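You operate a simulated robot arm through the tools that you are given. There is no shell and no other tool. Be economical: measure what you need, move in short steps, check, and stop when the job is done.

The job below is to be done with a simulated robot arm. You get a single attempt, and the scene is never put back.

Task
Wipe the mango jar's rim, then lay the gold lid on it with the wand.
Fine: rag back, wand into its holder.

The check looks at the end state, three seconds after you hand in, the way a careful person would. Anything else that was tipped, shoved, dropped, spilled or broken makes it a failure. A push-on lid holds only when it is set on centred and level and pressed home; a screw cap is set on level and turned clockwise until tight.

Robot
A 7-joint arm with a two-finger parallel gripper, fixed in place. Base frame: the origin is at the foot of the arm, x ahead of it, y to its left, z up; the work surface is at about z = 0. Readings come in mm, degrees, newtons and seconds.
With the tool pointing down near the work surface it reaches from about 220 to 580 mm from the base axis. Its first joint turns from -66.0 to 66.0 degrees. Payload 2.5 kg.
The TCP is the grasp point between the finger pads, 23 mm short of the fingertips. In the tool frame z runs along the fingers and y along their closing line. Largest opening 94 mm; finger width 38, thickness 10; the body of the gripper, 54 by 96 mm, starts 39 mm behind the TCP.
Orientation is that of the tool frame in the base frame, as a unit quaternion [w, x, y, z]. With the fingers straight down and closing along the base's y, the tool's x points along the base's -x, its y along +y and its z along -z.

Tools
- The arm moves only by the tool arm_command. Its argument "moves" is a list that holds one entry, the list of rows, each a list of 7 numbers: the shift along the tool's x, y, z in m, then the turn, a rotation vector about the tool's x, y, z in rad, then the opening, from 0 (shut) to 1 (fully open). In form: [[[tx, ty, tz, ax, ay, az, claw], ...]]. A call has 1 to 12 rows; each row is the pose to reach, as a shift and turn from the pose commanded when the call began, along the tool's axes at that moment. A row lasts 0.2 s, in which the tool goes at most 50 mm and 8.6 degrees; a call with a longer step from one row to the next is refused whole, and so is a gripper value outside its range. A pose out of reach is approached as far as the arm can. The call stops where the force on the tool passes 40 N (or 10 N more than at its start, if that is more) or the arm is blocked; 0.2 s more then pass. Each finger travels about 108 mm/s and halts on what it meets, pressing with about 21 N; the grip force reading is that of the motor and also rises with nothing between the fingers. The clock runs only during rows and for 0.2 s after the last one: add rows that repeat a pose to give the fingers time. It gives the time, the measured TCP pose, the force on the tool (base axes), the opening and the grip force at its end, in the units of the frame above (readings bear some noise).
- Cameras (640 x 400 px; columns grow to the right, rows downward): "scene" is fixed at [88.2, -390.4, 565.4]; the picture's right is [0.98, -0.21, 0.00], its down [-0.08, -0.39, -0.92] and it looks along [0.19, 0.90, -0.39] (base axes); focal length 250 px, centre (320, 200). "wrist" rides on the gripper at [86, 16, -74] in the tool frame; the picture's right is [-0.18, 0.98, 0.00], its down [-0.58, -0.11, -0.81] and it looks along [-0.79, -0.15, 0.59] (tool axes); focal length 243 px, centre (320, 200). There is no depth. A picture from a camera that has moved, and an enlarged one, comes with that camera's place and axes in the base frame and with its lens.
- camera(camera): a new picture of that camera. It takes no simulated time.
- enlarge(camera, box): a new picture of the part [left, top, right, bottom] of that camera's present view, enlarged. It takes no simulated time.
- hand_in(): hands the job in; it is judged then, once.

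Work in short steps. Places have to be worked out from the pictures, the camera data and where the tool is seen: move nearer, look again, correct. Check each grasp and each placing, and mend what went wrong. You have 120 turns and 64 pictures in all, those below and enlarged ones among them. Open the gripper and draw the arm clear of the work before you hand the job in, unless the task says otherwise; then end with one line.

The tools are called after ">>>" by a JSON object that holds its "method" and its "body". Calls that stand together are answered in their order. arm_command: Moves the arm, as the interface text tells. Its arguments: {"type":"object","properties":{"moves":{"type":"array","items":{"type":"array","items":{"type":"array","items":{"type":"number"}}}}},"required":["moves"]} The other tools are called the same way: camera (camera) takes a picture; enlarge (camera, box) takes an enlarged picture of a part of a camera's view; hand_in () hands the job in.

At the start:

```text
t: 0.0
position: [298.6, 133.8, 478.1]
tool_rot: [0.0, 0.0, 1.0, 0.001]
ft_force: [-0.4, 0.0, 0.5]
width: 94.0
gripper_force: 0.2
```

scene: 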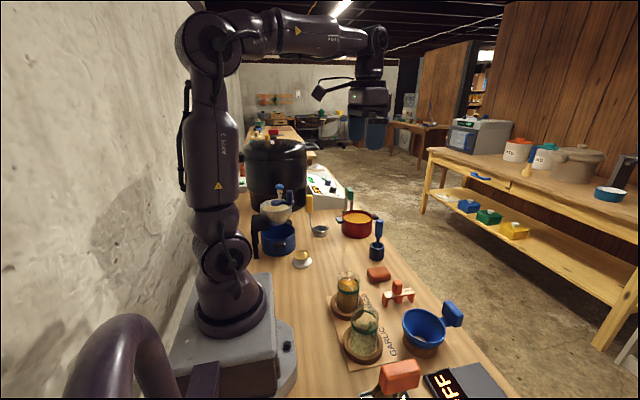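
wrist: 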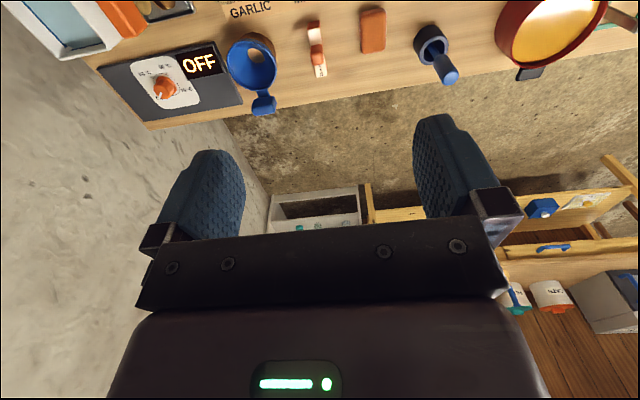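

The scene is crowded, so I enlarge the work area to identify jars, lid, rag and wand.

>>> {"method": "enlarge", "body": {"camera": "scene", "box": [240, 180, 400, 280]}}

>>> {"method": "enlarge", "body": {"camera": "scene", "box": [310, 255, 502, 400]}}

```text
4.00 times, centred on (320, 230) of scene
camera zoom: at [88.2, -390.4, 565.4], right [0.98, -0.21, 0.0], down [-0.08, -0.39, -0.92], along [0.19, 0.9, -0.39], focal length 1001 px, centre (320, 80)
```

zoom: 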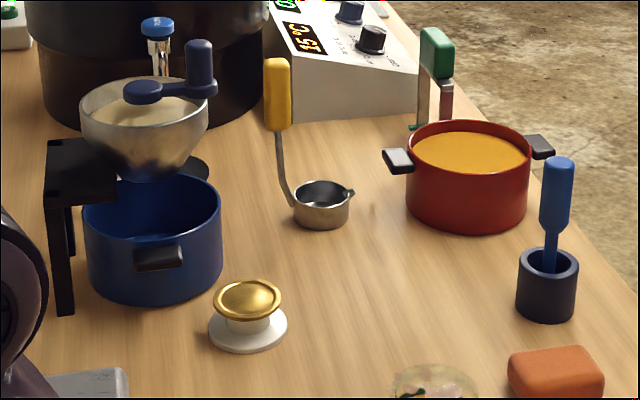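

```text
2.76 times, centred on (406, 328) of scene
camera zoom: at [88.2, -390.4, 565.4], right [0.98, -0.21, 0.0], down [-0.08, -0.39, -0.92], along [0.19, 0.9, -0.39], focal length 690 px, centre (83, -152)
```

zoom: 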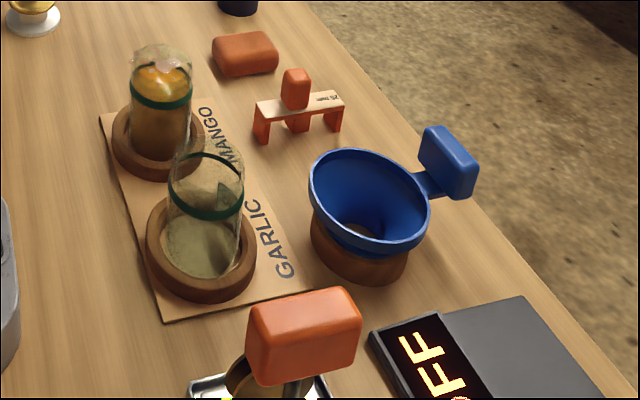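

The gold lid is at about (178,350) on a white stand, the wand at about (458,330), and the mango jar at about (276,117). I take the orange block near (417,221) to be the rag. Tilting the tool so the wrist camera looks down will show more.

>>> {"method": "arm_command", "body": {"moves": [[[0, 0, 0, 0, 0.14, 0, 1], [0, 0, 0, 0, 0.28, 0, 1], [0, 0, 0, 0, 0.42, 0, 1], [0, 0, 0, 0, 0.56, 0, 1], [0, 0, 0, 0, 0.62, 0, 1]]]}}

>>> {"method": "camera", "body": {"camera": "wrist"}}

```text
t: 1.2
position: [274.5, 130.5, 458.2]
tool_rot: [-0.293, 0.001, 0.956, -0.005]
ft_force: [-0.8, -0.8, 0.6]
width: 93.9
gripper_force: 0.1
out of reach, approached as far as the arm can: row 4, 5
```

```text
59 pictures are left
camera wrist: at [244.3, 148.5, 568.4], right [0.15, 0.98, -0.11], down [0.93, -0.1, 0.34], along [0.32, -0.16, -0.93], focal length 243 px, centre (320, 200)
```

wrist: 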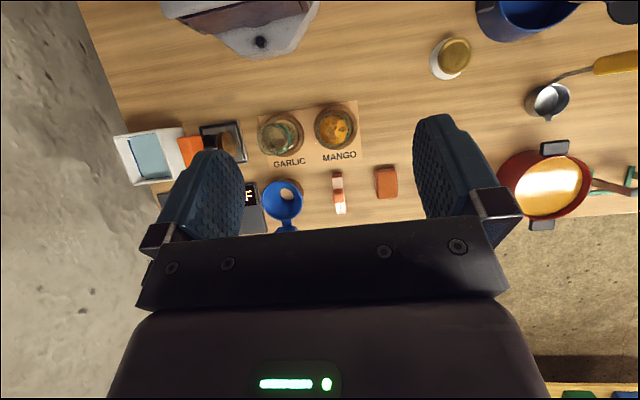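

>>> {"method": "enlarge", "body": {"camera": "wrist", "box": [250, 80, 410, 220]}}

>>> {"method": "enlarge", "body": {"camera": "wrist", "box": [100, 100, 320, 237]}}

>>> {"method": "enlarge", "body": {"camera": "wrist", "box": [400, 0, 640, 150]}}

```text
2.86 times, centred on (330, 150) of wrist
camera zoom: at [244.3, 148.5, 568.4], right [0.15, 0.98, -0.11], down [0.93, -0.1, 0.34], along [0.32, -0.16, -0.93], focal length 693 px, centre (291, 343)
```

zoom: 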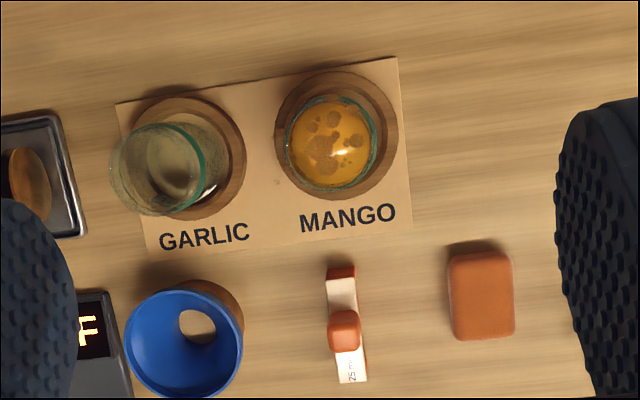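

```text
2.91 times, centred on (210, 168) of wrist
camera zoom: at [244.3, 148.5, 568.4], right [0.15, 0.98, -0.11], down [0.93, -0.1, 0.34], along [0.32, -0.16, -0.93], focal length 706 px, centre (640, 292)
```

zoom: 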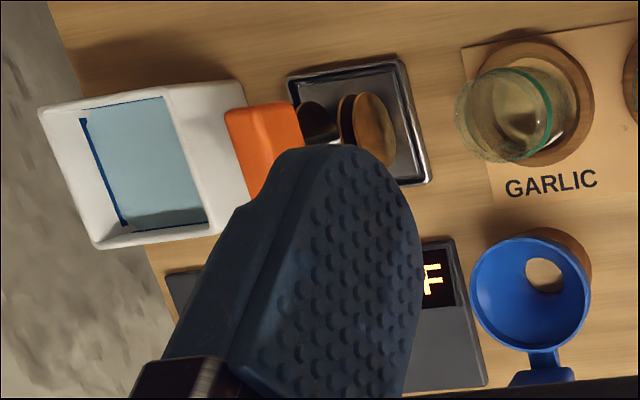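

```text
2.67 times, centred on (520, 75) of wrist
camera zoom: at [244.3, 148.5, 568.4], right [0.15, 0.98, -0.11], down [0.93, -0.1, 0.34], along [0.32, -0.16, -0.93], focal length 647 px, centre (-213, 533)
```

zoom: 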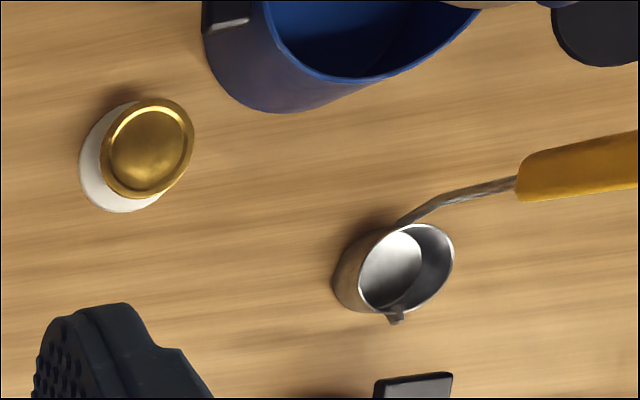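

A white tray at about (272,-333) holds a folded cloth with a blue stripe, which is probably the rag. I restore the vertical orientation and then look over there.

>>> {"method": "arm_command", "body": {"moves": [[[0, 0, 0, 0, -0.14, 0, 1], [0, 0, 0, 0, -0.28, 0, 1], [0, 0, 0, 0, -0.42, 0, 1], [0, 0, 0, 0, -0.56, 0, 1], [0, 0, 0, 0, -0.62, 0, 1]]]}}

```text
t: 2.4
position: [274.4, 134.7, 457.7]
tool_rot: [0.001, 0.0, 1.0, 0.0]
ft_force: [0.4, -0.3, 0.8]
width: 94.3
gripper_force: 0.1
```

Vertical again. I move to negative y to view the tray.

>>> {"method": "arm_command", "body": {"moves": [[[0, -0.045, 0, 0, 0, 0, 1], [0, -0.09, 0, 0, 0, 0, 1], [0, -0.135, 0, 0, 0, 0, 1], [0, -0.18, 0, 0, 0, 0, 1], [0, -0.225, 0, 0, 0, 0, 1], [0, -0.27, 0, 0, 0, 0, 1], [0.01, -0.315, 0, 0, 0, 0, 1], [0.02, -0.35, 0, 0, 0.1, 0, 1], [0.03, -0.36, 0, 0, 0.2, 0, 1], [0.03, -0.36, 0, 0, 0.35, 0, 1]]]}}

>>> {"method": "camera", "body": {"camera": "wrist"}}

```text
t: 4.6
position: [243.5, -225.7, 459.1]
tool_rot: [-0.175, 0.0, 0.985, 0.0]
ft_force: [0.4, -0.4, -0.7]
width: 93.9
gripper_force: 0.1
```

```text
55 pictures are left
camera wrist: at [187.0, -209.9, 558.8], right [0.17, 0.98, -0.06], down [0.82, -0.11, 0.56], along [0.54, -0.15, -0.83], focal length 243 px, centre (320, 200)
```

wrist: 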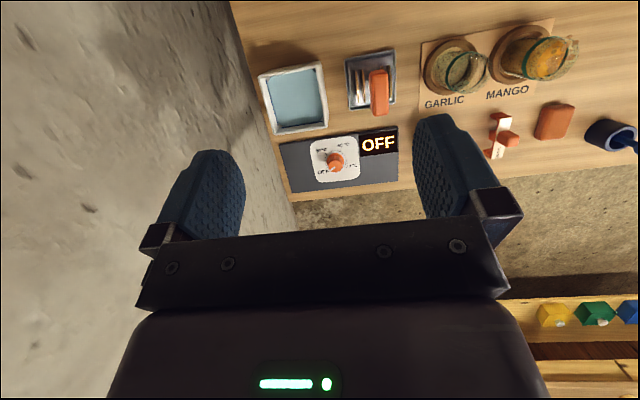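

>>> {"method": "enlarge", "body": {"camera": "wrist", "box": [244, 30, 416, 137]}}

>>> {"method": "enlarge", "body": {"camera": "wrist", "box": [410, 10, 640, 170]}}

```text
3.72 times, centred on (330, 84) of wrist
camera zoom: at [187.0, -209.9, 558.8], right [0.17, 0.98, -0.06], down [0.82, -0.11, 0.56], along [0.54, -0.15, -0.83], focal length 903 px, centre (283, 634)
```

zoom: 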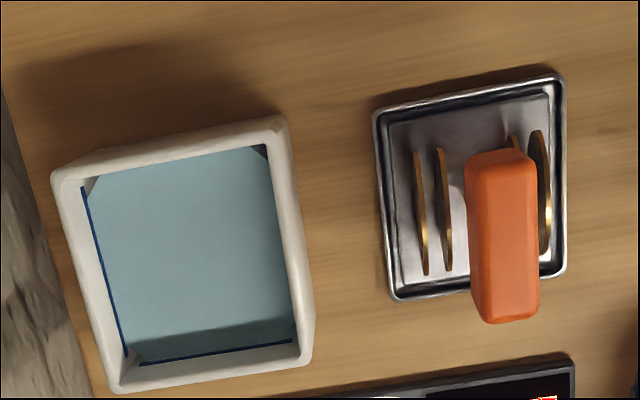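

```text
2.50 times, centred on (525, 90) of wrist
camera zoom: at [187.0, -209.9, 558.8], right [0.17, 0.98, -0.06], down [0.82, -0.11, 0.56], along [0.54, -0.15, -0.83], focal length 606 px, centre (-192, 475)
```

zoom: 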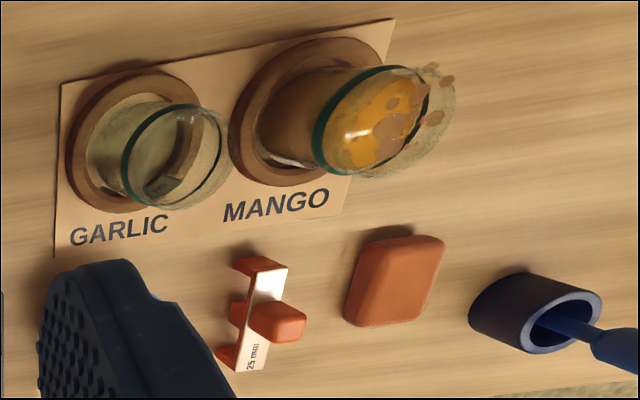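

I'm still unsure what's in the tray, cloth or water, so I move closer to it.

>>> {"method": "arm_command", "body": {"moves": [[[0, 0, 0.045, 0, 0, 0, 1], [0, -0.03, 0.09, 0, 0, 0, 1], [0.0, -0.06, 0.135, 0, 0, 0, 1], [0.0, -0.07, 0.18, 0, 0, 0, 1]]]}}

>>> {"method": "camera", "body": {"camera": "wrist"}}

```text
refused: row 2 steps farther than a row can; nothing moved
```

```text
52 pictures are left
camera wrist: at [187.0, -209.9, 558.8], right [0.17, 0.98, -0.06], down [0.82, -0.11, 0.56], along [0.54, -0.15, -0.83], focal length 243 px, centre (320, 200)
```

wrist: 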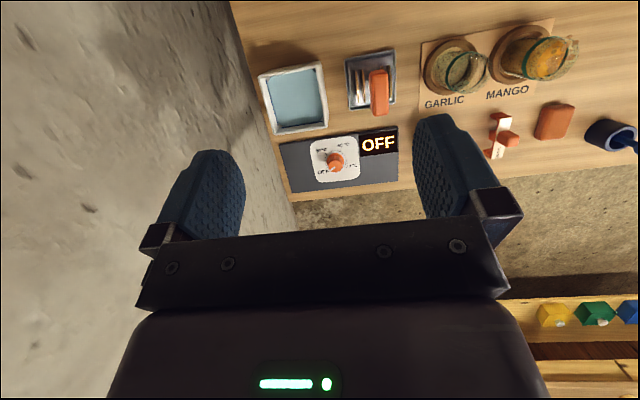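

A step was too long, so I redo it shorter and go straight down.

>>> {"method": "arm_command", "body": {"moves": [[[-0.014, 0, 0.038, 0, 0, 0, 1], [-0.028, -0.02, 0.076, 0, 0, 0, 1], [-0.042, -0.04, 0.114, 0, 0, 0, 1], [-0.055, -0.06, 0.15, 0, 0, 0, 1]]]}}

>>> {"method": "camera", "body": {"camera": "wrist"}}

```text
t: 5.6
position: [245.1, -284.9, 299.0]
tool_rot: [-0.174, 0.0, 0.985, 0.0]
ft_force: [-0.5, -0.2, 0.3]
width: 93.9
gripper_force: 0.1
```

```text
51 pictures are left
camera wrist: at [189.0, -268.4, 398.1], right [0.17, 0.98, -0.06], down [0.82, -0.11, 0.56], along [0.54, -0.15, -0.83], focal length 243 px, centre (320, 200)
```

wrist: 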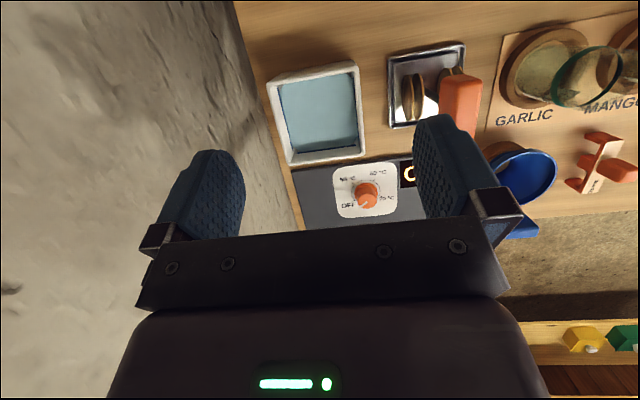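

>>> {"method": "enlarge", "body": {"camera": "wrist", "box": [250, 40, 490, 190]}}

```text
2.67 times, centred on (370, 115) of wrist
camera zoom: at [189.0, -268.4, 398.1], right [0.17, 0.98, -0.06], down [0.82, -0.11, 0.56], along [0.54, -0.15, -0.83], focal length 647 px, centre (187, 427)
```

zoom: 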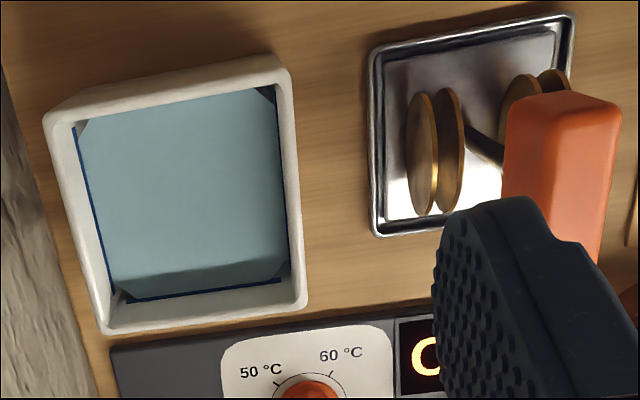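

The tray appears to hold liquid, so the terracotta pad beside the jar must be the rag. I straighten up and fly over to it.

>>> {"method": "arm_command", "body": {"moves": [[[0, 0, 0, 0, -0.13, 0, 1], [0, 0, 0, 0, -0.26, 0, 1], [0, 0, 0, 0, -0.35, 0, 1]]]}}

>>> {"method": "arm_command", "body": {"moves": [[[-0.01, 0.045, 0, 0, 0, 0, 1], [-0.02, 0.09, 0, 0, 0, 0, 1], [-0.03, 0.135, 0, 0, 0, 0, 1], [-0.04, 0.18, 0, 0, 0, 0, 1], [-0.05, 0.225, 0, 0, 0, 0, 1], [-0.06, 0.27, 0, 0, 0, 0, 1], [-0.07, 0.315, 0, 0, 0, 0, 1], [-0.08, 0.36, 0, 0, 0, 0, 1], [-0.09, 0.405, 0, 0, 0, 0, 1], [-0.1, 0.45, 0, 0, 0, 0, 1], [-0.1, 0.495, 0, 0, 0, 0, 1]]]}}

>>> {"method": "camera", "body": {"camera": "wrist"}}

```text
t: 6.4
position: [243.8, -286.2, 299.2]
tool_rot: [0.001, 0.0, 1.0, 0.0]
ft_force: [0.2, 0.0, 0.8]
width: 93.6
gripper_force: 0.0
```

```text
t: 8.8
position: [343.9, 210.3, 297.5]
tool_rot: [0.0, 0.001, 1.0, 0.0]
ft_force: [0.8, -0.5, 0.3]
width: 94.1
gripper_force: 0.1
```

```text
49 pictures are left
camera wrist: at [257.0, 226.2, 372.2], right [0.19, 0.98, 0.0], down [0.58, -0.11, 0.81], along [0.79, -0.15, -0.59], focal length 243 px, centre (320, 200)
```

wrist: 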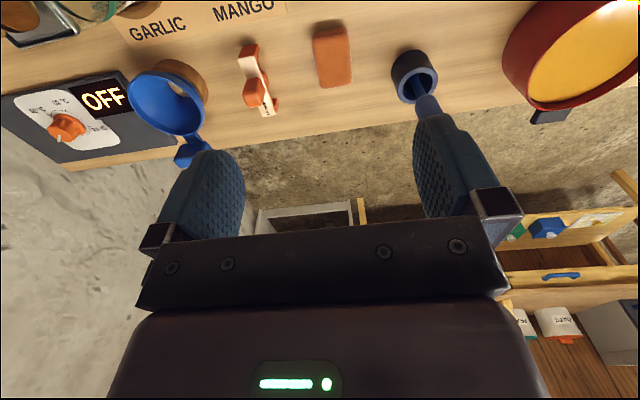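

>>> {"method": "enlarge", "body": {"camera": "wrist", "box": [230, 0, 450, 137]}}

```text
2.91 times, centred on (340, 68) of wrist
camera zoom: at [257.0, 226.2, 372.2], right [0.19, 0.98, 0.0], down [0.58, -0.11, 0.81], along [0.79, -0.15, -0.59], focal length 706 px, centre (262, 582)
```

zoom: 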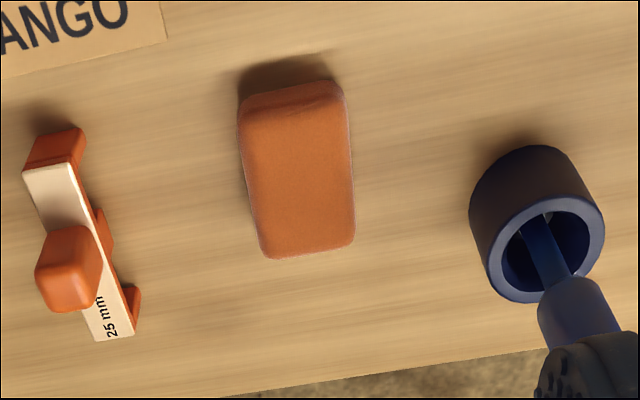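

The pad's centre is about (413,214), roughly 66×48 mm and 25 mm high. I descend above it, then go to TCP z≈36 so I grip only its upper half.

>>> {"method": "arm_command", "body": {"moves": [[[-0.025, 0.002, 0.04, 0, 0, 0, 1], [-0.05, 0.004, 0.08, 0, 0, 0, 1], [-0.069, 0.004, 0.12, 0, 0, 0, 1], [-0.069, 0.004, 0.16, 0, 0, 0, 1], [-0.069, 0.004, 0.2, 0, 0, 0, 1]]]}}

>>> {"method": "camera", "body": {"camera": "scene"}}

>>> {"method": "camera", "body": {"camera": "wrist"}}

```text
t: 10.0
position: [413.7, 212.7, 97.8]
tool_rot: [0.001, 0.0, 1.0, 0.0]
ft_force: [-0.4, -0.1, -0.7]
width: 93.7
gripper_force: 0.0
```

```text
47 pictures are left
```

scene: 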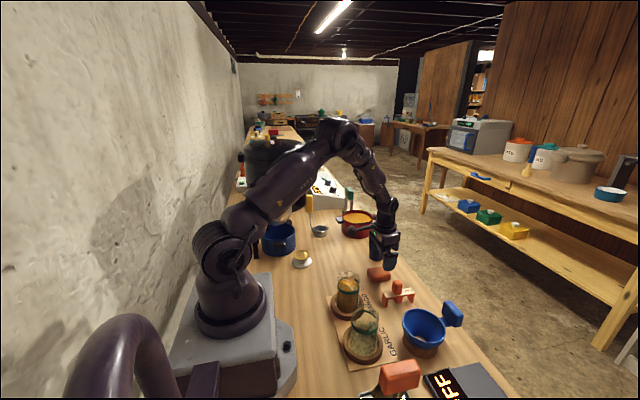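

```text
46 pictures are left
camera wrist: at [328.3, 228.6, 172.7], right [0.18, 0.98, 0.0], down [0.58, -0.11, 0.81], along [0.79, -0.15, -0.59], focal length 243 px, centre (320, 200)
```

wrist: 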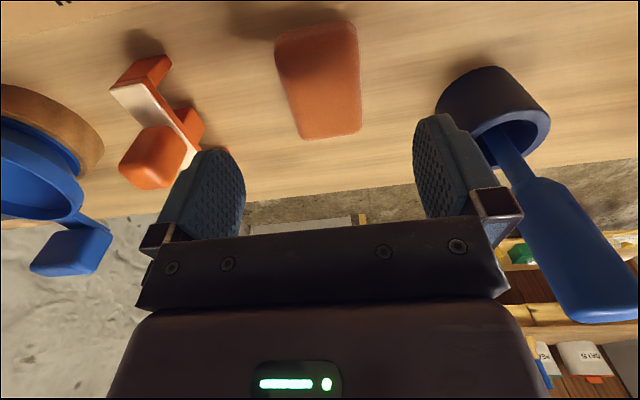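

Clearances are fine. I descend to z=36 with a small y correction and close.

>>> {"method": "arm_command", "body": {"moves": [[[0.001, 0.003, 0.03, 0, 0, 0, 1], [0.001, 0.003, 0.055, 0, 0, 0, 1], [0.001, 0.003, 0.062, 0, 0, 0, 1], [0.001, 0.003, 0.062, 0, 0, 0, 0.6], [0.001, 0.003, 0.062, 0, 0, 0, 0.35], [0.001, 0.003, 0.062, 0, 0, 0, 0.35], [0.001, 0.003, 0.062, 0, 0, 0, 0.35]]]}}

>>> {"method": "camera", "body": {"camera": "wrist"}}

```text
t: 11.6
position: [413.4, 215.4, 34.9]
tool_rot: [0.0, 0.001, 1.0, -0.001]
ft_force: [0.1, 0.0, 0.3]
width: 49.1
gripper_force: 21.1
```

```text
45 pictures are left
camera wrist: at [326.4, 232.0, 110.6], right [0.18, 0.98, 0.0], down [0.58, -0.11, 0.81], along [0.79, -0.15, -0.59], focal length 243 px, centre (320, 200)
```

wrist: 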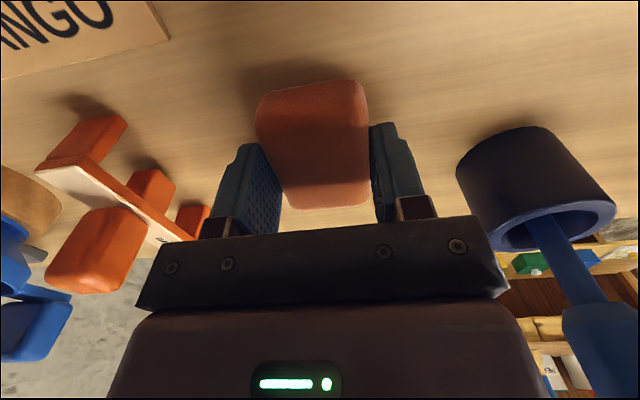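

Gripped at width 49 mm. I lift to about z=185 and move above the mango jar at (274,116).

>>> {"method": "arm_command", "body": {"moves": [[[0, 0, -0.04, 0, 0, 0, 0.35], [0, 0, -0.08, 0, 0, 0, 0.35], [0, 0, -0.12, 0, 0, 0, 0.35], [0, 0, -0.15, 0, 0, 0, 0.35], [0.03, -0.02, -0.15, 0, 0, 0, 0.35], [0.06, -0.04, -0.15, 0, 0, 0, 0.35], [0.09, -0.06, -0.15, 0, 0, 0, 0.35], [0.12, -0.08, -0.15, 0, 0, 0, 0.35], [0.139, -0.099, -0.15, 0, 0, 0, 0.35]]]}}

>>> {"method": "enlarge", "body": {"camera": "scene", "box": [280, 200, 440, 300]}}

>>> {"method": "camera", "body": {"camera": "wrist"}}

```text
t: 13.6
position: [272.5, 116.7, 185.9]
tool_rot: [0.0, 0.001, 1.0, 0.001]
ft_force: [-0.5, 0.1, 0.3]
width: 33.0
gripper_force: 0.1
```

```text
4.00 times, centred on (360, 250) of scene
camera zoom: at [88.2, -390.4, 565.4], right [0.98, -0.21, 0.0], down [-0.08, -0.39, -0.92], along [0.19, 0.9, -0.39], focal length 1001 px, centre (160, 0)
```

zoom: 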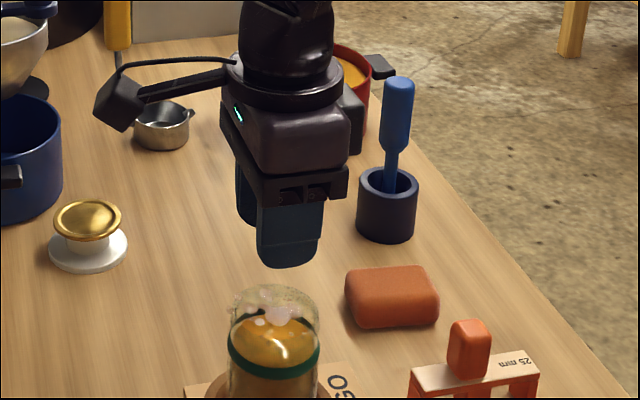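

```text
43 pictures are left
camera wrist: at [186.1, 132.7, 260.9], right [0.18, 0.98, 0.0], down [0.58, -0.11, 0.81], along [0.79, -0.15, -0.59], focal length 243 px, centre (320, 200)
```

wrist: 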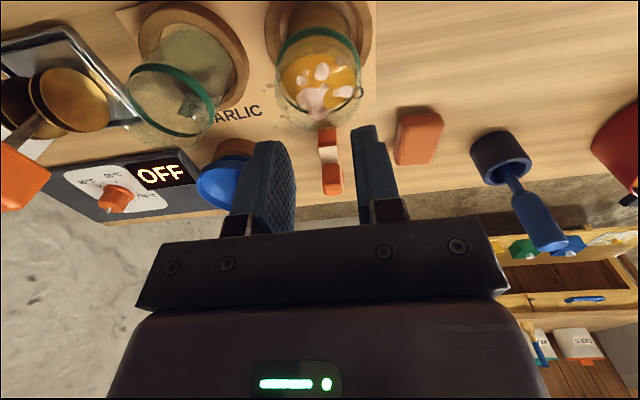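

The grip slipped off because it held only the rounded top, and the rag still lies in its place. I go back and grip lower.

>>> {"method": "arm_command", "body": {"moves": [[[-0.03, 0.02, 0, 0, 0, 0, 0.6], [-0.06, 0.04, 0, 0, 0, 0, 0.8], [-0.09, 0.06, 0, 0, 0, 0, 1], [-0.12, 0.08, 0, 0, 0, 0, 1], [-0.139, 0.099, 0, 0, 0, 0, 1], [-0.139, 0.099, 0.045, 0, 0, 0, 1], [-0.139, 0.099, 0.088, 0, 0, 0, 1]]]}}

>>> {"method": "camera", "body": {"camera": "wrist"}}

```text
t: 15.2
position: [412.0, 216.1, 97.3]
tool_rot: [0.0, 0.001, 1.0, 0.0]
ft_force: [0.2, 0.0, -0.3]
width: 93.7
gripper_force: 0.0
```

```text
42 pictures are left
camera wrist: at [325.9, 231.4, 172.5], right [0.18, 0.98, 0.0], down [0.58, -0.11, 0.81], along [0.79, -0.15, -0.59], focal length 243 px, centre (320, 200)
```

wrist: 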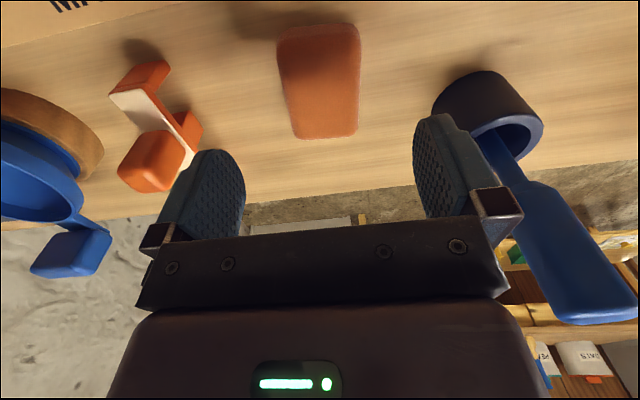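

The rag is essentially unmoved. I grip at z≈28 and lift slightly to test the hold.

>>> {"method": "arm_command", "body": {"moves": [[[0, 0, 0.035, 0, 0, 0, 1], [0, 0, 0.062, 0, 0, 0, 1], [0, 0, 0.07, 0, 0, 0, 1], [0, 0, 0.07, 0, 0, 0, 0.6], [0, 0, 0.07, 0, 0, 0, 0.3], [0, 0, 0.07, 0, 0, 0, 0.3], [0, 0, 0.07, 0, 0, 0, 0.3], [0, 0, 0.06, 0, 0, 0, 0.3], [0, 0, 0.05, 0, 0, 0, 0.3], [0, 0, 0.04, 0, 0, 0, 0.3], [0, 0, 0.03, 0, 0, 0, 0.3]]]}}

>>> {"method": "camera", "body": {"camera": "wrist"}}

```text
t: 17.6
position: [411.1, 216.0, 69.6]
tool_rot: [0.0, 0.0, 1.0, 0.0]
ft_force: [0.1, 1.2, -0.3]
width: 49.2
gripper_force: 21.1
```

```text
41 pictures are left
camera wrist: at [325.4, 232.4, 143.9], right [0.18, 0.98, 0.0], down [0.58, -0.11, 0.81], along [0.79, -0.15, -0.59], focal length 243 px, centre (320, 200)
```

wrist: 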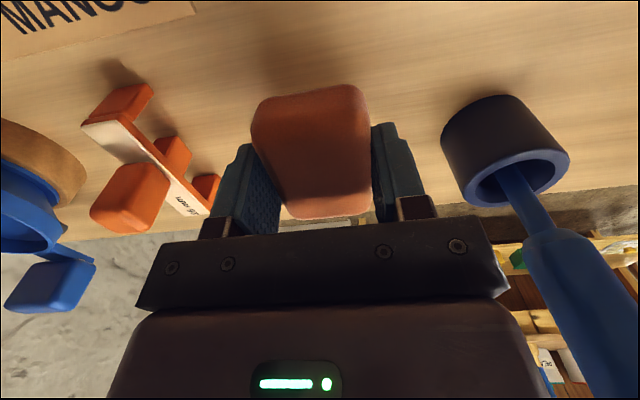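

It holds now. I lift and carry it over the jar in gentler steps.

>>> {"method": "arm_command", "body": {"moves": [[[0, 0, -0.025, 0, 0, 0, 0.3], [0, 0, -0.05, 0, 0, 0, 0.3], [0, 0, -0.075, 0, 0, 0, 0.3], [0, 0, -0.1, 0, 0, 0, 0.3], [0, 0, -0.115, 0, 0, 0, 0.3], [0.02, -0.015, -0.115, 0, 0, 0, 0.3], [0.045, -0.03, -0.115, 0, 0, 0, 0.3], [0.07, -0.05, -0.115, 0, 0, 0, 0.3], [0.095, -0.07, -0.115, 0, 0, 0, 0.3], [0.12, -0.085, -0.115, 0, 0, 0, 0.3], [0.137, -0.1, -0.115, 0, 0, 0, 0.3]]]}}

>>> {"method": "enlarge", "body": {"camera": "scene", "box": [280, 220, 440, 320]}}

>>> {"method": "camera", "body": {"camera": "wrist"}}

```text
t: 20.0
position: [275.2, 115.2, 183.0]
tool_rot: [0.001, 0.0, 1.0, 0.0]
ft_force: [-1.2, -0.9, -0.2]
width: 49.1
gripper_force: 20.8
```

```text
4.00 times, centred on (360, 270) of scene
camera zoom: at [88.2, -390.4, 565.4], right [0.98, -0.21, 0.0], down [-0.08, -0.39, -0.92], along [0.19, 0.9, -0.39], focal length 1001 px, centre (160, -80)
```

zoom: 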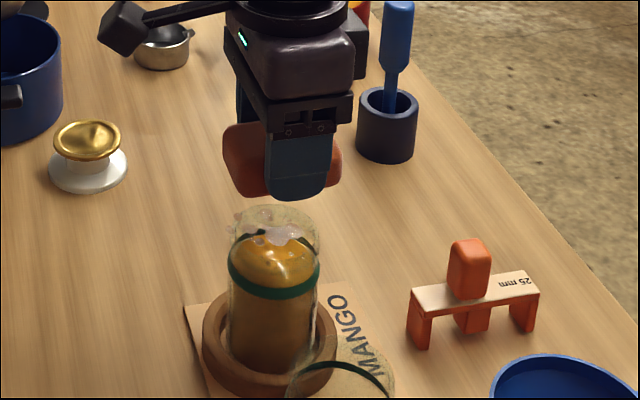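

```text
39 pictures are left
camera wrist: at [188.7, 131.5, 258.0], right [0.18, 0.98, 0.0], down [0.58, -0.11, 0.81], along [0.79, -0.15, -0.59], focal length 243 px, centre (320, 200)
```

wrist: 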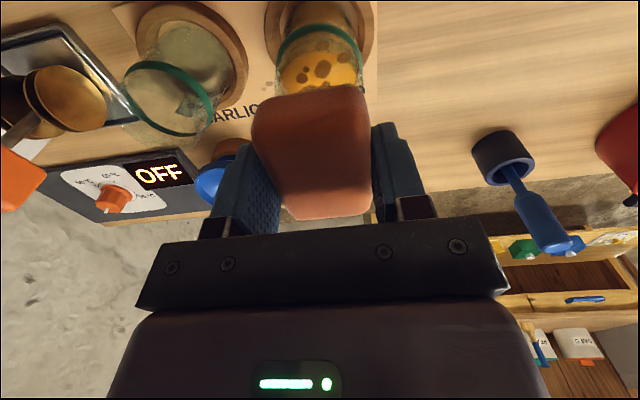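

The rag is over the jar, and its rim is at about z 112–117. I descend to just above contact, watching force.

>>> {"method": "arm_command", "body": {"moves": [[[0, 0, 0.01, 0, 0, 0, 0.3], [0, 0, 0.02, 0, 0, 0, 0.3], [0, 0, 0.03, 0, 0, 0, 0.3], [0, 0, 0.034, 0, 0, 0, 0.3]]]}}

>>> {"method": "enlarge", "body": {"camera": "scene", "box": [310, 230, 390, 280]}}

```text
t: 21.0
position: [275.8, 115.9, 150.3]
tool_rot: [-0.001, 0.001, 1.0, 0.0]
ft_force: [0.0, 0.2, 0.1]
width: 49.1
gripper_force: 21.1
```

```text
8.00 times, centred on (350, 255) of scene
camera zoom: at [88.2, -390.4, 565.4], right [0.98, -0.21, 0.0], down [-0.08, -0.39, -0.92], along [0.19, 0.9, -0.39], focal length 2002 px, centre (80, -240)
```

zoom: 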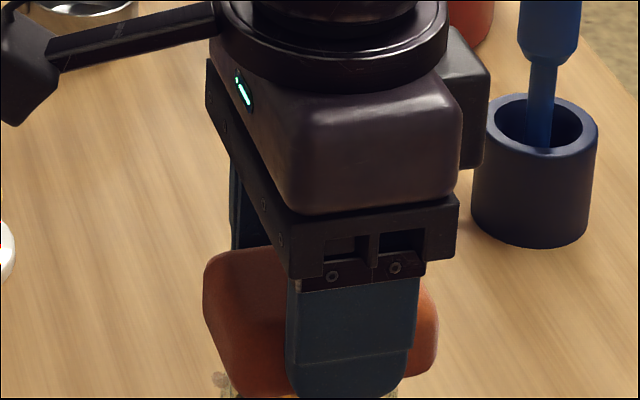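

Now I descend in small increments, reading force.

>>> {"method": "arm_command", "body": {"moves": [[[0, 0, 0.003, 0, 0, 0, 0.3], [0, 0, 0.006, 0, 0, 0, 0.3], [0, 0, 0.006, 0, 0, 0, 0.3]]]}}

```text
t: 21.8
position: [276.0, 115.7, 143.0]
tool_rot: [0.0, 0.0, 1.0, 0.0]
ft_force: [-0.1, -0.4, -0.7]
width: 49.4
gripper_force: 21.2
```

>>> {"method": "arm_command", "body": {"moves": [[[0, 0, 0.002, 0, 0, 0, 0.3], [0, 0, 0.004, 0, 0, 0, 0.3], [0, 0, 0.004, 0, 0, 0, 0.3]]]}}

>>> {"method": "enlarge", "body": {"camera": "scene", "box": [310, 240, 390, 290]}}

```text
t: 22.6
position: [276.5, 115.9, 139.8]
tool_rot: [0.0, 0.0, 1.0, 0.0]
ft_force: [0.7, 0.6, 0.3]
width: 49.1
gripper_force: 21.2
```

```text
8.00 times, centred on (350, 265) of scene
camera zoom: at [88.2, -390.4, 565.4], right [0.98, -0.21, 0.0], down [-0.08, -0.39, -0.92], along [0.19, 0.9, -0.39], focal length 2002 px, centre (80, -320)
```

zoom: 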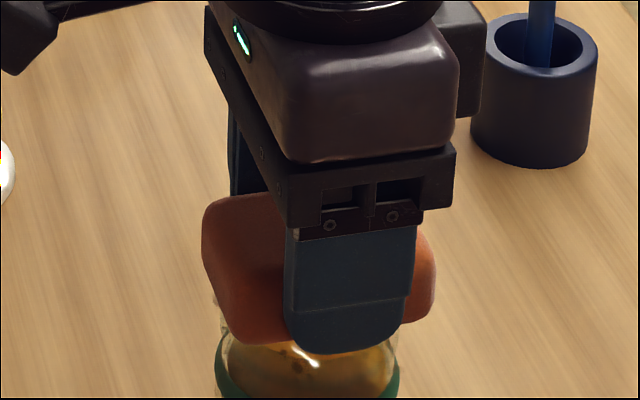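

No contact force yet, so I continue down.

>>> {"method": "arm_command", "body": {"moves": [[[0, 0, 0.002, 0, 0, 0, 0.3], [0, 0, 0.004, 0, 0, 0, 0.3], [0, 0, 0.004, 0, 0, 0, 0.3]]]}}

>>> {"method": "arm_command", "body": {"moves": [[[0, 0, 0.002, 0, 0, 0, 0.3], [0, 0, 0.003, 0, 0, 0, 0.3], [0, 0, 0.003, 0, 0, 0, 0.3]]]}}

```text
t: 23.4
position: [275.6, 115.8, 137.1]
tool_rot: [0.002, 0.0, 1.0, 0.001]
ft_force: [-3.5, -1.8, 29.5]
width: 49.5
gripper_force: 21.0
```

```text
t: 24.2
position: [275.1, 116.7, 133.6]
tool_rot: [0.001, 0.001, 1.0, 0.0]
ft_force: [1.9, -0.4, 27.2]
width: 49.3
gripper_force: 21.5
```

Contact is made at about 27–30 N, a bit firm. I back off about 1 mm and rub in a small circle to cover the whole rim.

>>> {"method": "arm_command", "body": {"moves": [[[0.0, 0, -0.001, 0, 0, 0, 0.3], [0.005, 0, -0.001, 0, 0, 0, 0.3], [0.01, 0, -0.001, 0, 0, 0, 0.3], [0.008, 0.006, -0.001, 0, 0, 0, 0.3], [0.003, 0.01, -0.001, 0, 0, 0, 0.3], [-0.003, 0.01, -0.001, 0, 0, 0, 0.3], [-0.008, 0.006, -0.001, 0, 0, 0, 0.3], [-0.01, 0, -0.001, 0, 0, 0, 0.3], [-0.008, -0.006, -0.001, 0, 0, 0, 0.3], [-0.003, -0.01, -0.001, 0, 0, 0, 0.3], [0.003, -0.01, -0.001, 0, 0, 0, 0.3], [0.008, -0.006, -0.001, 0, 0, 0, 0.3]]]}}

>>> {"method": "enlarge", "body": {"camera": "scene", "box": [300, 240, 396, 300]}}

```text
t: 26.8
position: [265.6, 111.9, 133.8]
tool_rot: [-0.001, -0.001, 1.0, 0.001]
ft_force: [-1.0, -1.0, -0.3]
width: 49.2
gripper_force: 20.9
```

```text
6.67 times, centred on (348, 270) of scene
camera zoom: at [88.2, -390.4, 565.4], right [0.98, -0.21, 0.0], down [-0.08, -0.39, -0.92], along [0.19, 0.9, -0.39], focal length 1669 px, centre (133, -267)
```

zoom: 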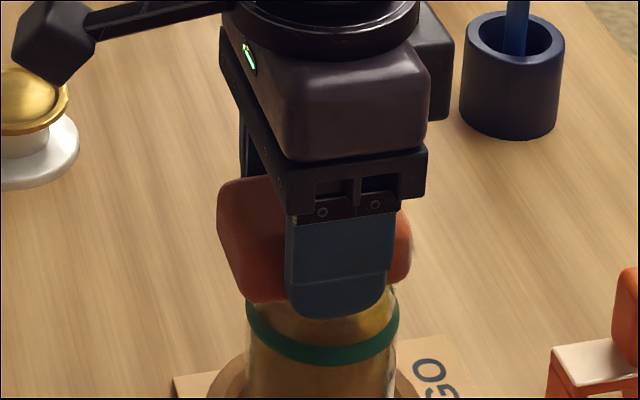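

Force is zero, so contact was lost. I return to centre, press slightly further, and rub again.

>>> {"method": "arm_command", "body": {"moves": [[[-0.005, 0.002, 0.0, 0, 0, 0, 0.3], [-0.009, 0.004, 0.0, 0, 0, 0, 0.3], [-0.009, 0.004, 0.0015, 0, 0, 0, 0.3], [-0.009, 0.004, 0.0015, 0, 0, 0, 0.3]]]}}

```text
t: 27.8
position: [276.6, 115.6, 132.8]
tool_rot: [0.0, 0.0, 1.0, 0.0]
ft_force: [-7.2, -2.1, 26.6]
width: 49.3
gripper_force: 20.9
```

>>> {"method": "arm_command", "body": {"moves": [[[0.005, 0, -0.0002, 0, 0, 0, 0.3], [0.01, 0, -0.0002, 0, 0, 0, 0.3], [0.008, 0.006, -0.0002, 0, 0, 0, 0.3], [0.003, 0.01, -0.0002, 0, 0, 0, 0.3], [-0.003, 0.01, -0.0002, 0, 0, 0, 0.3], [-0.008, 0.006, -0.0002, 0, 0, 0, 0.3]]]}}

>>> {"method": "arm_command", "body": {"moves": [[[-0.002, -0.006, 0, 0, 0, 0, 0.3], [0, -0.012, 0, 0, 0, 0, 0.3], [0.005, -0.016, 0, 0, 0, 0, 0.3], [0.011, -0.016, 0, 0, 0, 0, 0.3], [0.016, -0.012, 0, 0, 0, 0, 0.3], [0.018, -0.006, 0, 0, 0, 0, 0.3], [0.008, -0.006, 0, 0, 0, 0, 0.3]]]}}

```text
t: 29.2
position: [284.6, 120.0, 133.0]
tool_rot: [0.0, 0.0, 1.0, -0.001]
ft_force: [0.5, 0.5, -0.5]
width: 49.3
gripper_force: 21.3
```

```text
t: 30.8
position: [276.9, 113.9, 131.8]
tool_rot: [0.0, 0.0, 1.0, 0.0]
ft_force: [0.1, 0.7, -0.6]
width: 49.4
gripper_force: 21.4
```

Contact is light. I lift away a little to inspect the rim.

>>> {"method": "arm_command", "body": {"moves": [[[0, 0, -0.03, 0, 0, 0, 0.3], [0, 0, -0.06, 0, 0, 0, 0.3]]]}}

>>> {"method": "enlarge", "body": {"camera": "scene", "box": [300, 230, 396, 290]}}

>>> {"method": "camera", "body": {"camera": "wrist"}}

```text
t: 31.4
position: [276.2, 114.9, 193.7]
tool_rot: [0.001, 0.0, 1.0, -0.001]
ft_force: [0.7, -0.5, -0.6]
width: 48.9
gripper_force: 21.3
```

```text
6.67 times, centred on (348, 260) of scene
camera zoom: at [88.2, -390.4, 565.4], right [0.98, -0.21, 0.0], down [-0.08, -0.39, -0.92], along [0.19, 0.9, -0.39], focal length 1669 px, centre (133, -200)
```

zoom: 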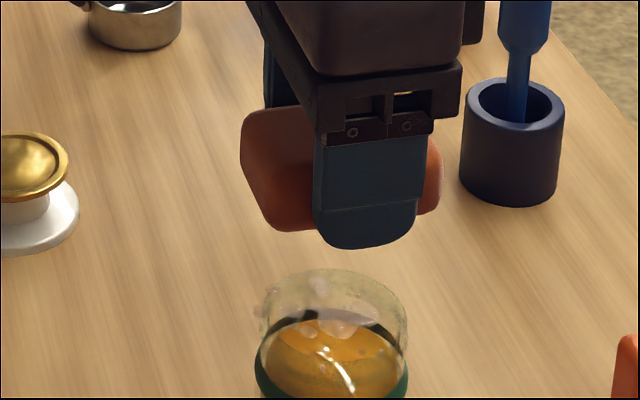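

```text
34 pictures are left
camera wrist: at [189.5, 129.8, 268.1], right [0.18, 0.98, 0.0], down [0.58, -0.11, 0.81], along [0.79, -0.15, -0.59], focal length 243 px, centre (320, 200)
```

wrist: 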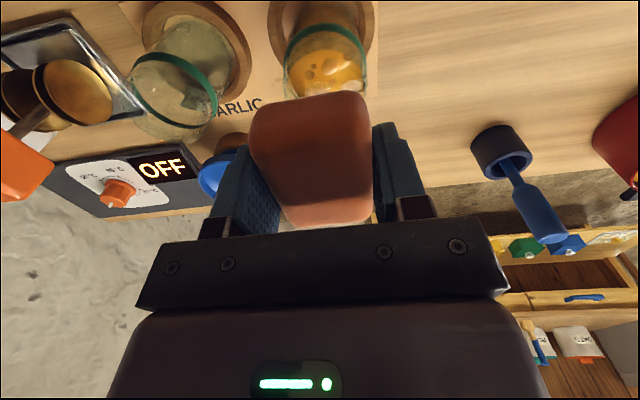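

Traces remain, and I worked out why: the rag slid up in the grip, so the fingertips carried most of the contact. I'll set the rag back in its place and regrip it higher so more of it protrudes.

>>> {"method": "arm_command", "body": {"moves": [[[-0.025, 0.018, 0, 0, 0, 0, 0.3], [-0.05, 0.036, 0, 0, 0, 0, 0.3], [-0.075, 0.054, 0, 0, 0, 0, 0.3], [-0.1, 0.072, 0, 0, 0, 0, 0.3], [-0.12, 0.09, 0, 0, 0, 0, 0.3], [-0.135, 0.1, 0, 0, 0, 0, 0.3], [-0.135, 0.1, 0.04, 0, 0, 0, 0.3], [-0.135, 0.1, 0.08, 0, 0, 0, 0.3], [-0.135, 0.1, 0.12, 0, 0, 0, 0.3], [-0.135, 0.1, 0.15, 0, 0, 0, 0.3], [-0.135, 0.1, 0.162, 0, 0, 0, 0.3], [-0.135, 0.1, 0.162, 0, 0, 0, 0.3]]]}}

>>> {"method": "camera", "body": {"camera": "wrist"}}

```text
t: 34.0
position: [411.8, 214.0, 29.5]
tool_rot: [0.0, 0.0, 1.0, -0.001]
ft_force: [0.4, 0.5, -0.2]
width: 49.2
gripper_force: 20.6
```

```text
33 pictures are left
camera wrist: at [325.0, 230.0, 104.9], right [0.18, 0.98, 0.0], down [0.58, -0.11, 0.81], along [0.79, -0.15, -0.59], focal length 243 px, centre (320, 200)
```

wrist: 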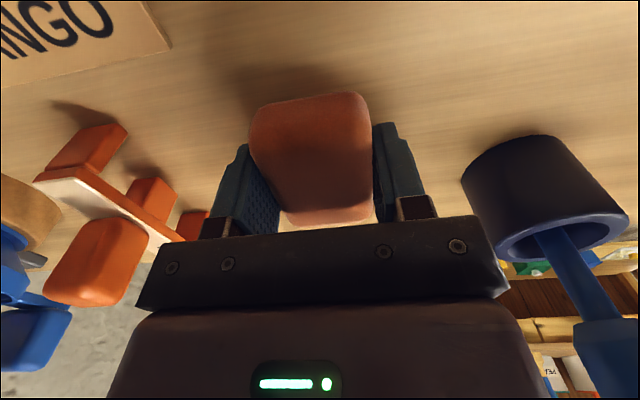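

Not yet touching. I lower in small steps to contact.

>>> {"method": "arm_command", "body": {"moves": [[[0, 0, 0.002, 0, 0, 0, 0.3], [0, 0, 0.003, 0, 0, 0, 0.3], [0, 0, 0.003, 0, 0, 0, 0.3]]]}}

>>> {"method": "arm_command", "body": {"moves": [[[0, 0, 0.001, 0, 0, 0, 0.3], [0, 0, 0.0015, 0, 0, 0, 0.3], [0, 0, 0.0015, 0, 0, 0, 0.3]]]}}

```text
t: 34.8
position: [411.5, 213.1, 25.8]
tool_rot: [-0.001, 0.0, 1.0, 0.0]
ft_force: [-0.3, 0.3, 0.0]
width: 49.1
gripper_force: 21.0
```

```text
t: 35.6
position: [411.7, 213.6, 25.5]
tool_rot: [0.0, 0.0, 1.0, 0.0]
ft_force: [0.3, 0.2, 0.1]
width: 49.2
gripper_force: 21.6
```

Within about 1–2 mm of the table. I open, raise to about z=32.5, regrip there and test-lift slowly.

>>> {"method": "arm_command", "body": {"moves": [[[0, 0.001, 0.0005, 0, 0, 0, 0.3], [0, 0.001, 0.0005, 0, 0, 0, 0.8], [0, 0.001, 0.0005, 0, 0, 0, 0.8], [0, 0.001, -0.007, 0, 0, 0, 0.8], [0, 0.001, -0.007, 0, 0, 0, 0.5], [0, 0.001, -0.007, 0, 0, 0, 0.3], [0, 0.001, -0.007, 0, 0, 0, 0.3], [0, 0.001, -0.007, 0, 0, 0, 0.3], [0, 0.001, -0.012, 0, 0, 0, 0.3], [0, 0.001, -0.02, 0, 0, 0, 0.3], [0, 0.001, -0.03, 0, 0, 0, 0.3], [0, 0.001, -0.04, 0, 0, 0, 0.3]]]}}

>>> {"method": "camera", "body": {"camera": "wrist"}}

```text
t: 38.2
position: [411.4, 215.4, 64.0]
tool_rot: [-0.001, 0.0, 1.0, 0.0]
ft_force: [-1.1, -0.4, -0.6]
width: 49.0
gripper_force: 20.6
```

```text
32 pictures are left
camera wrist: at [324.4, 231.3, 140.0], right [0.18, 0.98, 0.0], down [0.58, -0.11, 0.81], along [0.79, -0.15, -0.59], focal length 243 px, centre (320, 200)
```

wrist: 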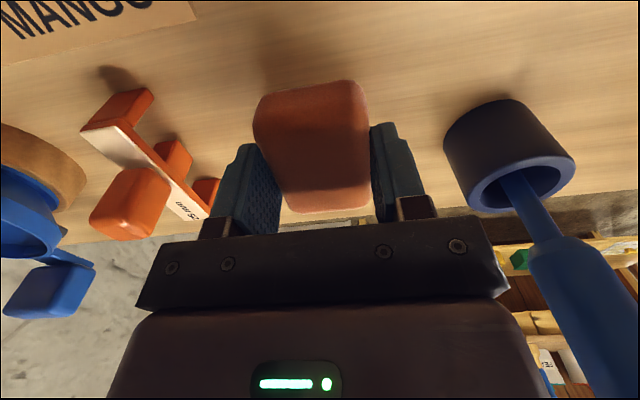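

Held with about 9 mm protruding. I carry it back to the jar.

>>> {"method": "arm_command", "body": {"moves": [[[0, 0, -0.025, 0, 0, 0, 0.3], [0, 0, -0.05, 0, 0, 0, 0.3], [0, 0, -0.075, 0, 0, 0, 0.3], [0, 0, -0.1, 0, 0, 0, 0.3], [0, 0, -0.112, 0, 0, 0, 0.3], [0.02, -0.015, -0.112, 0, 0, 0, 0.3], [0.045, -0.03, -0.112, 0, 0, 0, 0.3], [0.07, -0.05, -0.112, 0, 0, 0, 0.3], [0.095, -0.07, -0.112, 0, 0, 0, 0.3], [0.12, -0.085, -0.112, 0, 0, 0, 0.3], [0.137, -0.099, -0.112, 0, 0, 0, 0.3]]]}}

>>> {"method": "arm_command", "body": {"moves": [[[0, 0, 0.012, 0, 0, 0, 0.3], [0, 0, 0.022, 0, 0, 0, 0.3], [0, 0, 0.03, 0, 0, 0, 0.3], [0, 0, 0.033, 0, 0, 0, 0.3], [0, 0, 0.0335, 0, 0, 0, 0.3], [0, 0, 0.0335, 0, 0, 0, 0.3]]]}}

```text
t: 40.6
position: [272.4, 115.4, 178.8]
tool_rot: [0.0, 0.0, 1.0, -0.001]
ft_force: [-0.2, -0.2, -1.0]
width: 49.4
gripper_force: 20.7
```

```text
t: 42.0
position: [274.4, 115.5, 144.8]
tool_rot: [0.0, 0.0, 1.0, 0.001]
ft_force: [0.4, -0.3, 0.1]
width: 49.4
gripper_force: 21.4
```

>>> {"method": "arm_command", "body": {"moves": [[[0, 0, 0.001, 0, 0, 0, 0.3], [0, 0, 0.0015, 0, 0, 0, 0.3]]]}}

>>> {"method": "arm_command", "body": {"moves": [[[0, 0, 0.0005, 0, 0, 0, 0.3], [0, 0, 0.001, 0, 0, 0, 0.3]]]}}

```text
t: 42.6
position: [273.6, 115.5, 142.6]
tool_rot: [0.001, 0.0, 1.0, 0.0]
ft_force: [0.2, 0.2, -0.8]
width: 49.6
gripper_force: 21.0
```

```text
t: 43.2
position: [272.8, 116.6, 141.3]
tool_rot: [0.001, 0.0, 1.0, 0.0]
ft_force: [0.5, 0.0, -0.4]
width: 49.2
gripper_force: 21.2
```

No contact yet; continuing down 1 mm at a time.

>>> {"method": "arm_command", "body": {"moves": [[[0, 0, 0.0005, 0, 0, 0, 0.3], [0, 0, 0.001, 0, 0, 0, 0.3]]]}}

>>> {"method": "arm_command", "body": {"moves": [[[0, 0, 0.0003, 0, 0, 0, 0.3], [0, 0, 0.0006, 0, 0, 0, 0.3]]]}}

```text
t: 43.8
position: [273.2, 116.1, 141.0]
tool_rot: [-0.001, 0.0, 1.0, 0.0]
ft_force: [-1.4, -0.1, 5.7]
width: 49.2
gripper_force: 20.8
```

```text
t: 44.4
position: [274.7, 117.0, 140.7]
tool_rot: [0.001, -0.001, 1.0, 0.001]
ft_force: [-7.0, -1.4, 29.0]
width: 49.4
gripper_force: 20.9
```

Contact at about z=141. I circle at this level with a slight back-off, checking the force halfway.

>>> {"method": "arm_command", "body": {"moves": [[[0.005, 0, -0.0002, 0, 0, 0, 0.3], [0.01, 0, -0.0002, 0, 0, 0, 0.3], [0.0087, 0.005, -0.0002, 0, 0, 0, 0.3], [0.005, 0.0087, -0.0002, 0, 0, 0, 0.3], [0, 0.01, -0.0002, 0, 0, 0, 0.3], [-0.005, 0.0087, -0.0002, 0, 0, 0, 0.3], [-0.0087, 0.005, -0.0002, 0, 0, 0, 0.3], [-0.01, 0, -0.0002, 0, 0, 0, 0.3]]]}}

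>>> {"method": "arm_command", "body": {"moves": [[[0.0013, -0.005, 0.0002, 0, 0, 0, 0.3], [0.005, -0.0087, 0.0002, 0, 0, 0, 0.3], [0.01, -0.01, 0.0002, 0, 0, 0, 0.3], [0.015, -0.0087, 0.0002, 0, 0, 0, 0.3], [0.0187, -0.005, 0.0002, 0, 0, 0, 0.3], [0.02, 0, 0.0002, 0, 0, 0, 0.3], [0.015, 0, 0.0002, 0, 0, 0, 0.3], [0.01, 0, 0.0002, 0, 0, 0, 0.3]]]}}

```text
t: 46.2
position: [283.9, 115.6, 139.0]
tool_rot: [0.001, 0.0, 1.0, 0.0]
ft_force: [0.7, 0.6, 0.2]
width: 49.4
gripper_force: 21.3
```

```text
t: 48.0
position: [273.8, 116.3, 139.7]
tool_rot: [0.0, 0.0, 1.0, 0.0]
ft_force: [0.4, -0.2, -0.4]
width: 49.3
gripper_force: 21.2
```

Contact is lost as the rag gives. I'll spiral with a gentle continuous descent so pressure is maintained.

>>> {"method": "arm_command", "body": {"moves": [[[0.005, 0, 0.0008, 0, 0, 0, 0.3], [0.01, 0, 0.0012, 0, 0, 0, 0.3], [0.0087, 0.005, 0.0014, 0, 0, 0, 0.3], [0.005, 0.0087, 0.0016, 0, 0, 0, 0.3], [0, 0.01, 0.0018, 0, 0, 0, 0.3], [-0.005, 0.0087, 0.002, 0, 0, 0, 0.3]]]}}

>>> {"method": "arm_command", "body": {"moves": [[[-0.0037, -0.0037, 0.0003, 0, 0, 0, 0.3], [-0.005, -0.0087, 0.0005, 0, 0, 0, 0.3], [-0.0037, -0.0137, 0.0007, 0, 0, 0, 0.3], [0, -0.0174, 0.0009, 0, 0, 0, 0.3], [0.005, -0.0187, 0.0011, 0, 0, 0, 0.3], [0.01, -0.0174, 0.0013, 0, 0, 0, 0.3], [0.0137, -0.0137, 0.0015, 0, 0, 0, 0.3], [0.015, -0.0087, 0.0017, 0, 0, 0, 0.3], [0.01, -0.0087, 0.0017, 0, 0, 0, 0.3], [0.005, -0.0087, 0.0017, 0, 0, 0, 0.3]]]}}

```text
t: 49.4
position: [278.4, 126.0, 138.3]
tool_rot: [0.0, 0.0, 1.0, 0.001]
ft_force: [-4.1, 4.3, 12.3]
width: 49.3
gripper_force: 21.2
```

```text
t: 51.6
position: [273.9, 117.3, 135.5]
tool_rot: [-0.001, 0.0, 1.0, 0.0]
ft_force: [-0.6, 0.1, -0.1]
width: 49.2
gripper_force: 21.3
```

Contact of about 12 N was present during this circle. I lift to inspect the rim.

>>> {"method": "arm_command", "body": {"moves": [[[0, 0, -0.03, 0, 0, 0, 0.3], [0, 0.02, -0.06, 0, 0, 0, 0.3], [-0.02, 0.04, -0.085, 0, 0, 0, 0.3], [-0.05, 0.04, -0.085, 0, 0, 0, 0.3]]]}}

>>> {"method": "enlarge", "body": {"camera": "scene", "box": [315, 255, 379, 295]}}

```text
t: 52.6
position: [326.3, 155.7, 220.5]
tool_rot: [0.0, 0.0, 1.0, 0.0]
ft_force: [-0.1, 0.0, -0.7]
width: 49.2
gripper_force: 21.1
```

```text
10.00 times, centred on (347, 275) of scene
camera zoom: at [88.1, -390.4, 565.4], right [0.98, -0.21, 0.0], down [-0.08, -0.39, -0.92], along [0.19, 0.9, -0.39], focal length 2503 px, centre (50, -550)
```

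zoom: 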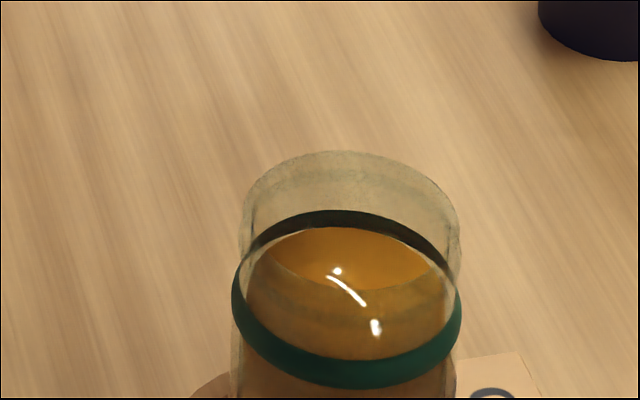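

The rim is clean. I return the rag to its original place at about (412,215).

>>> {"method": "arm_command", "body": {"moves": [[[-0.025, 0.018, 0, 0, 0, 0, 0.3], [-0.05, 0.036, 0, 0, 0, 0, 0.3], [-0.075, 0.054, 0, 0, 0, 0, 0.3], [-0.086, 0.06, 0.03, 0, 0, 0, 0.3], [-0.086, 0.06, 0.07, 0, 0, 0, 0.3], [-0.086, 0.06, 0.11, 0, 0, 0, 0.3], [-0.086, 0.06, 0.15, 0, 0, 0, 0.3], [-0.086, 0.06, 0.18, 0, 0, 0, 0.3], [-0.086, 0.06, 0.19, 0, 0, 0, 0.3], [-0.086, 0.06, 0.192, 0, 0, 0, 0.3]]]}}

>>> {"method": "arm_command", "body": {"moves": [[[0, 0, 0.001, 0, 0, 0, 0.3], [0, 0, 0.0015, 0, 0, 0, 0.3]]]}}

```text
t: 54.8
position: [408.6, 216.8, 29.5]
tool_rot: [0.0, 0.0, 1.0, 0.0]
ft_force: [-0.3, 0.1, 0.2]
width: 49.3
gripper_force: 20.9
```

```text
t: 55.4
position: [409.6, 216.7, 27.4]
tool_rot: [0.0, 0.0, 1.0, 0.0]
ft_force: [-0.6, -0.4, 0.6]
width: 49.5
gripper_force: 21.0
```

>>> {"method": "arm_command", "body": {"moves": [[[-0.002, -0.001, 0.001, 0, 0, 0, 0.3], [-0.002, -0.001, 0.0015, 0, 0, 0, 0.3]]]}}

>>> {"method": "arm_command", "body": {"moves": [[[0, 0, 0.001, 0, 0, 0, 0.3], [0, 0, 0.001, 0, 0, 0, 0.3]]]}}

```text
t: 56.0
position: [411.9, 215.9, 27.7]
tool_rot: [0.0, 0.0, 1.0, 0.001]
ft_force: [-9.8, -0.2, 22.2]
width: 49.1
gripper_force: 21.0
```

```text
t: 56.6
position: [414.8, 216.0, 26.4]
tool_rot: [0.002, 0.0, 1.0, 0.002]
ft_force: [-5.7, 3.9, 28.1]
width: 49.0
gripper_force: 21.4
```

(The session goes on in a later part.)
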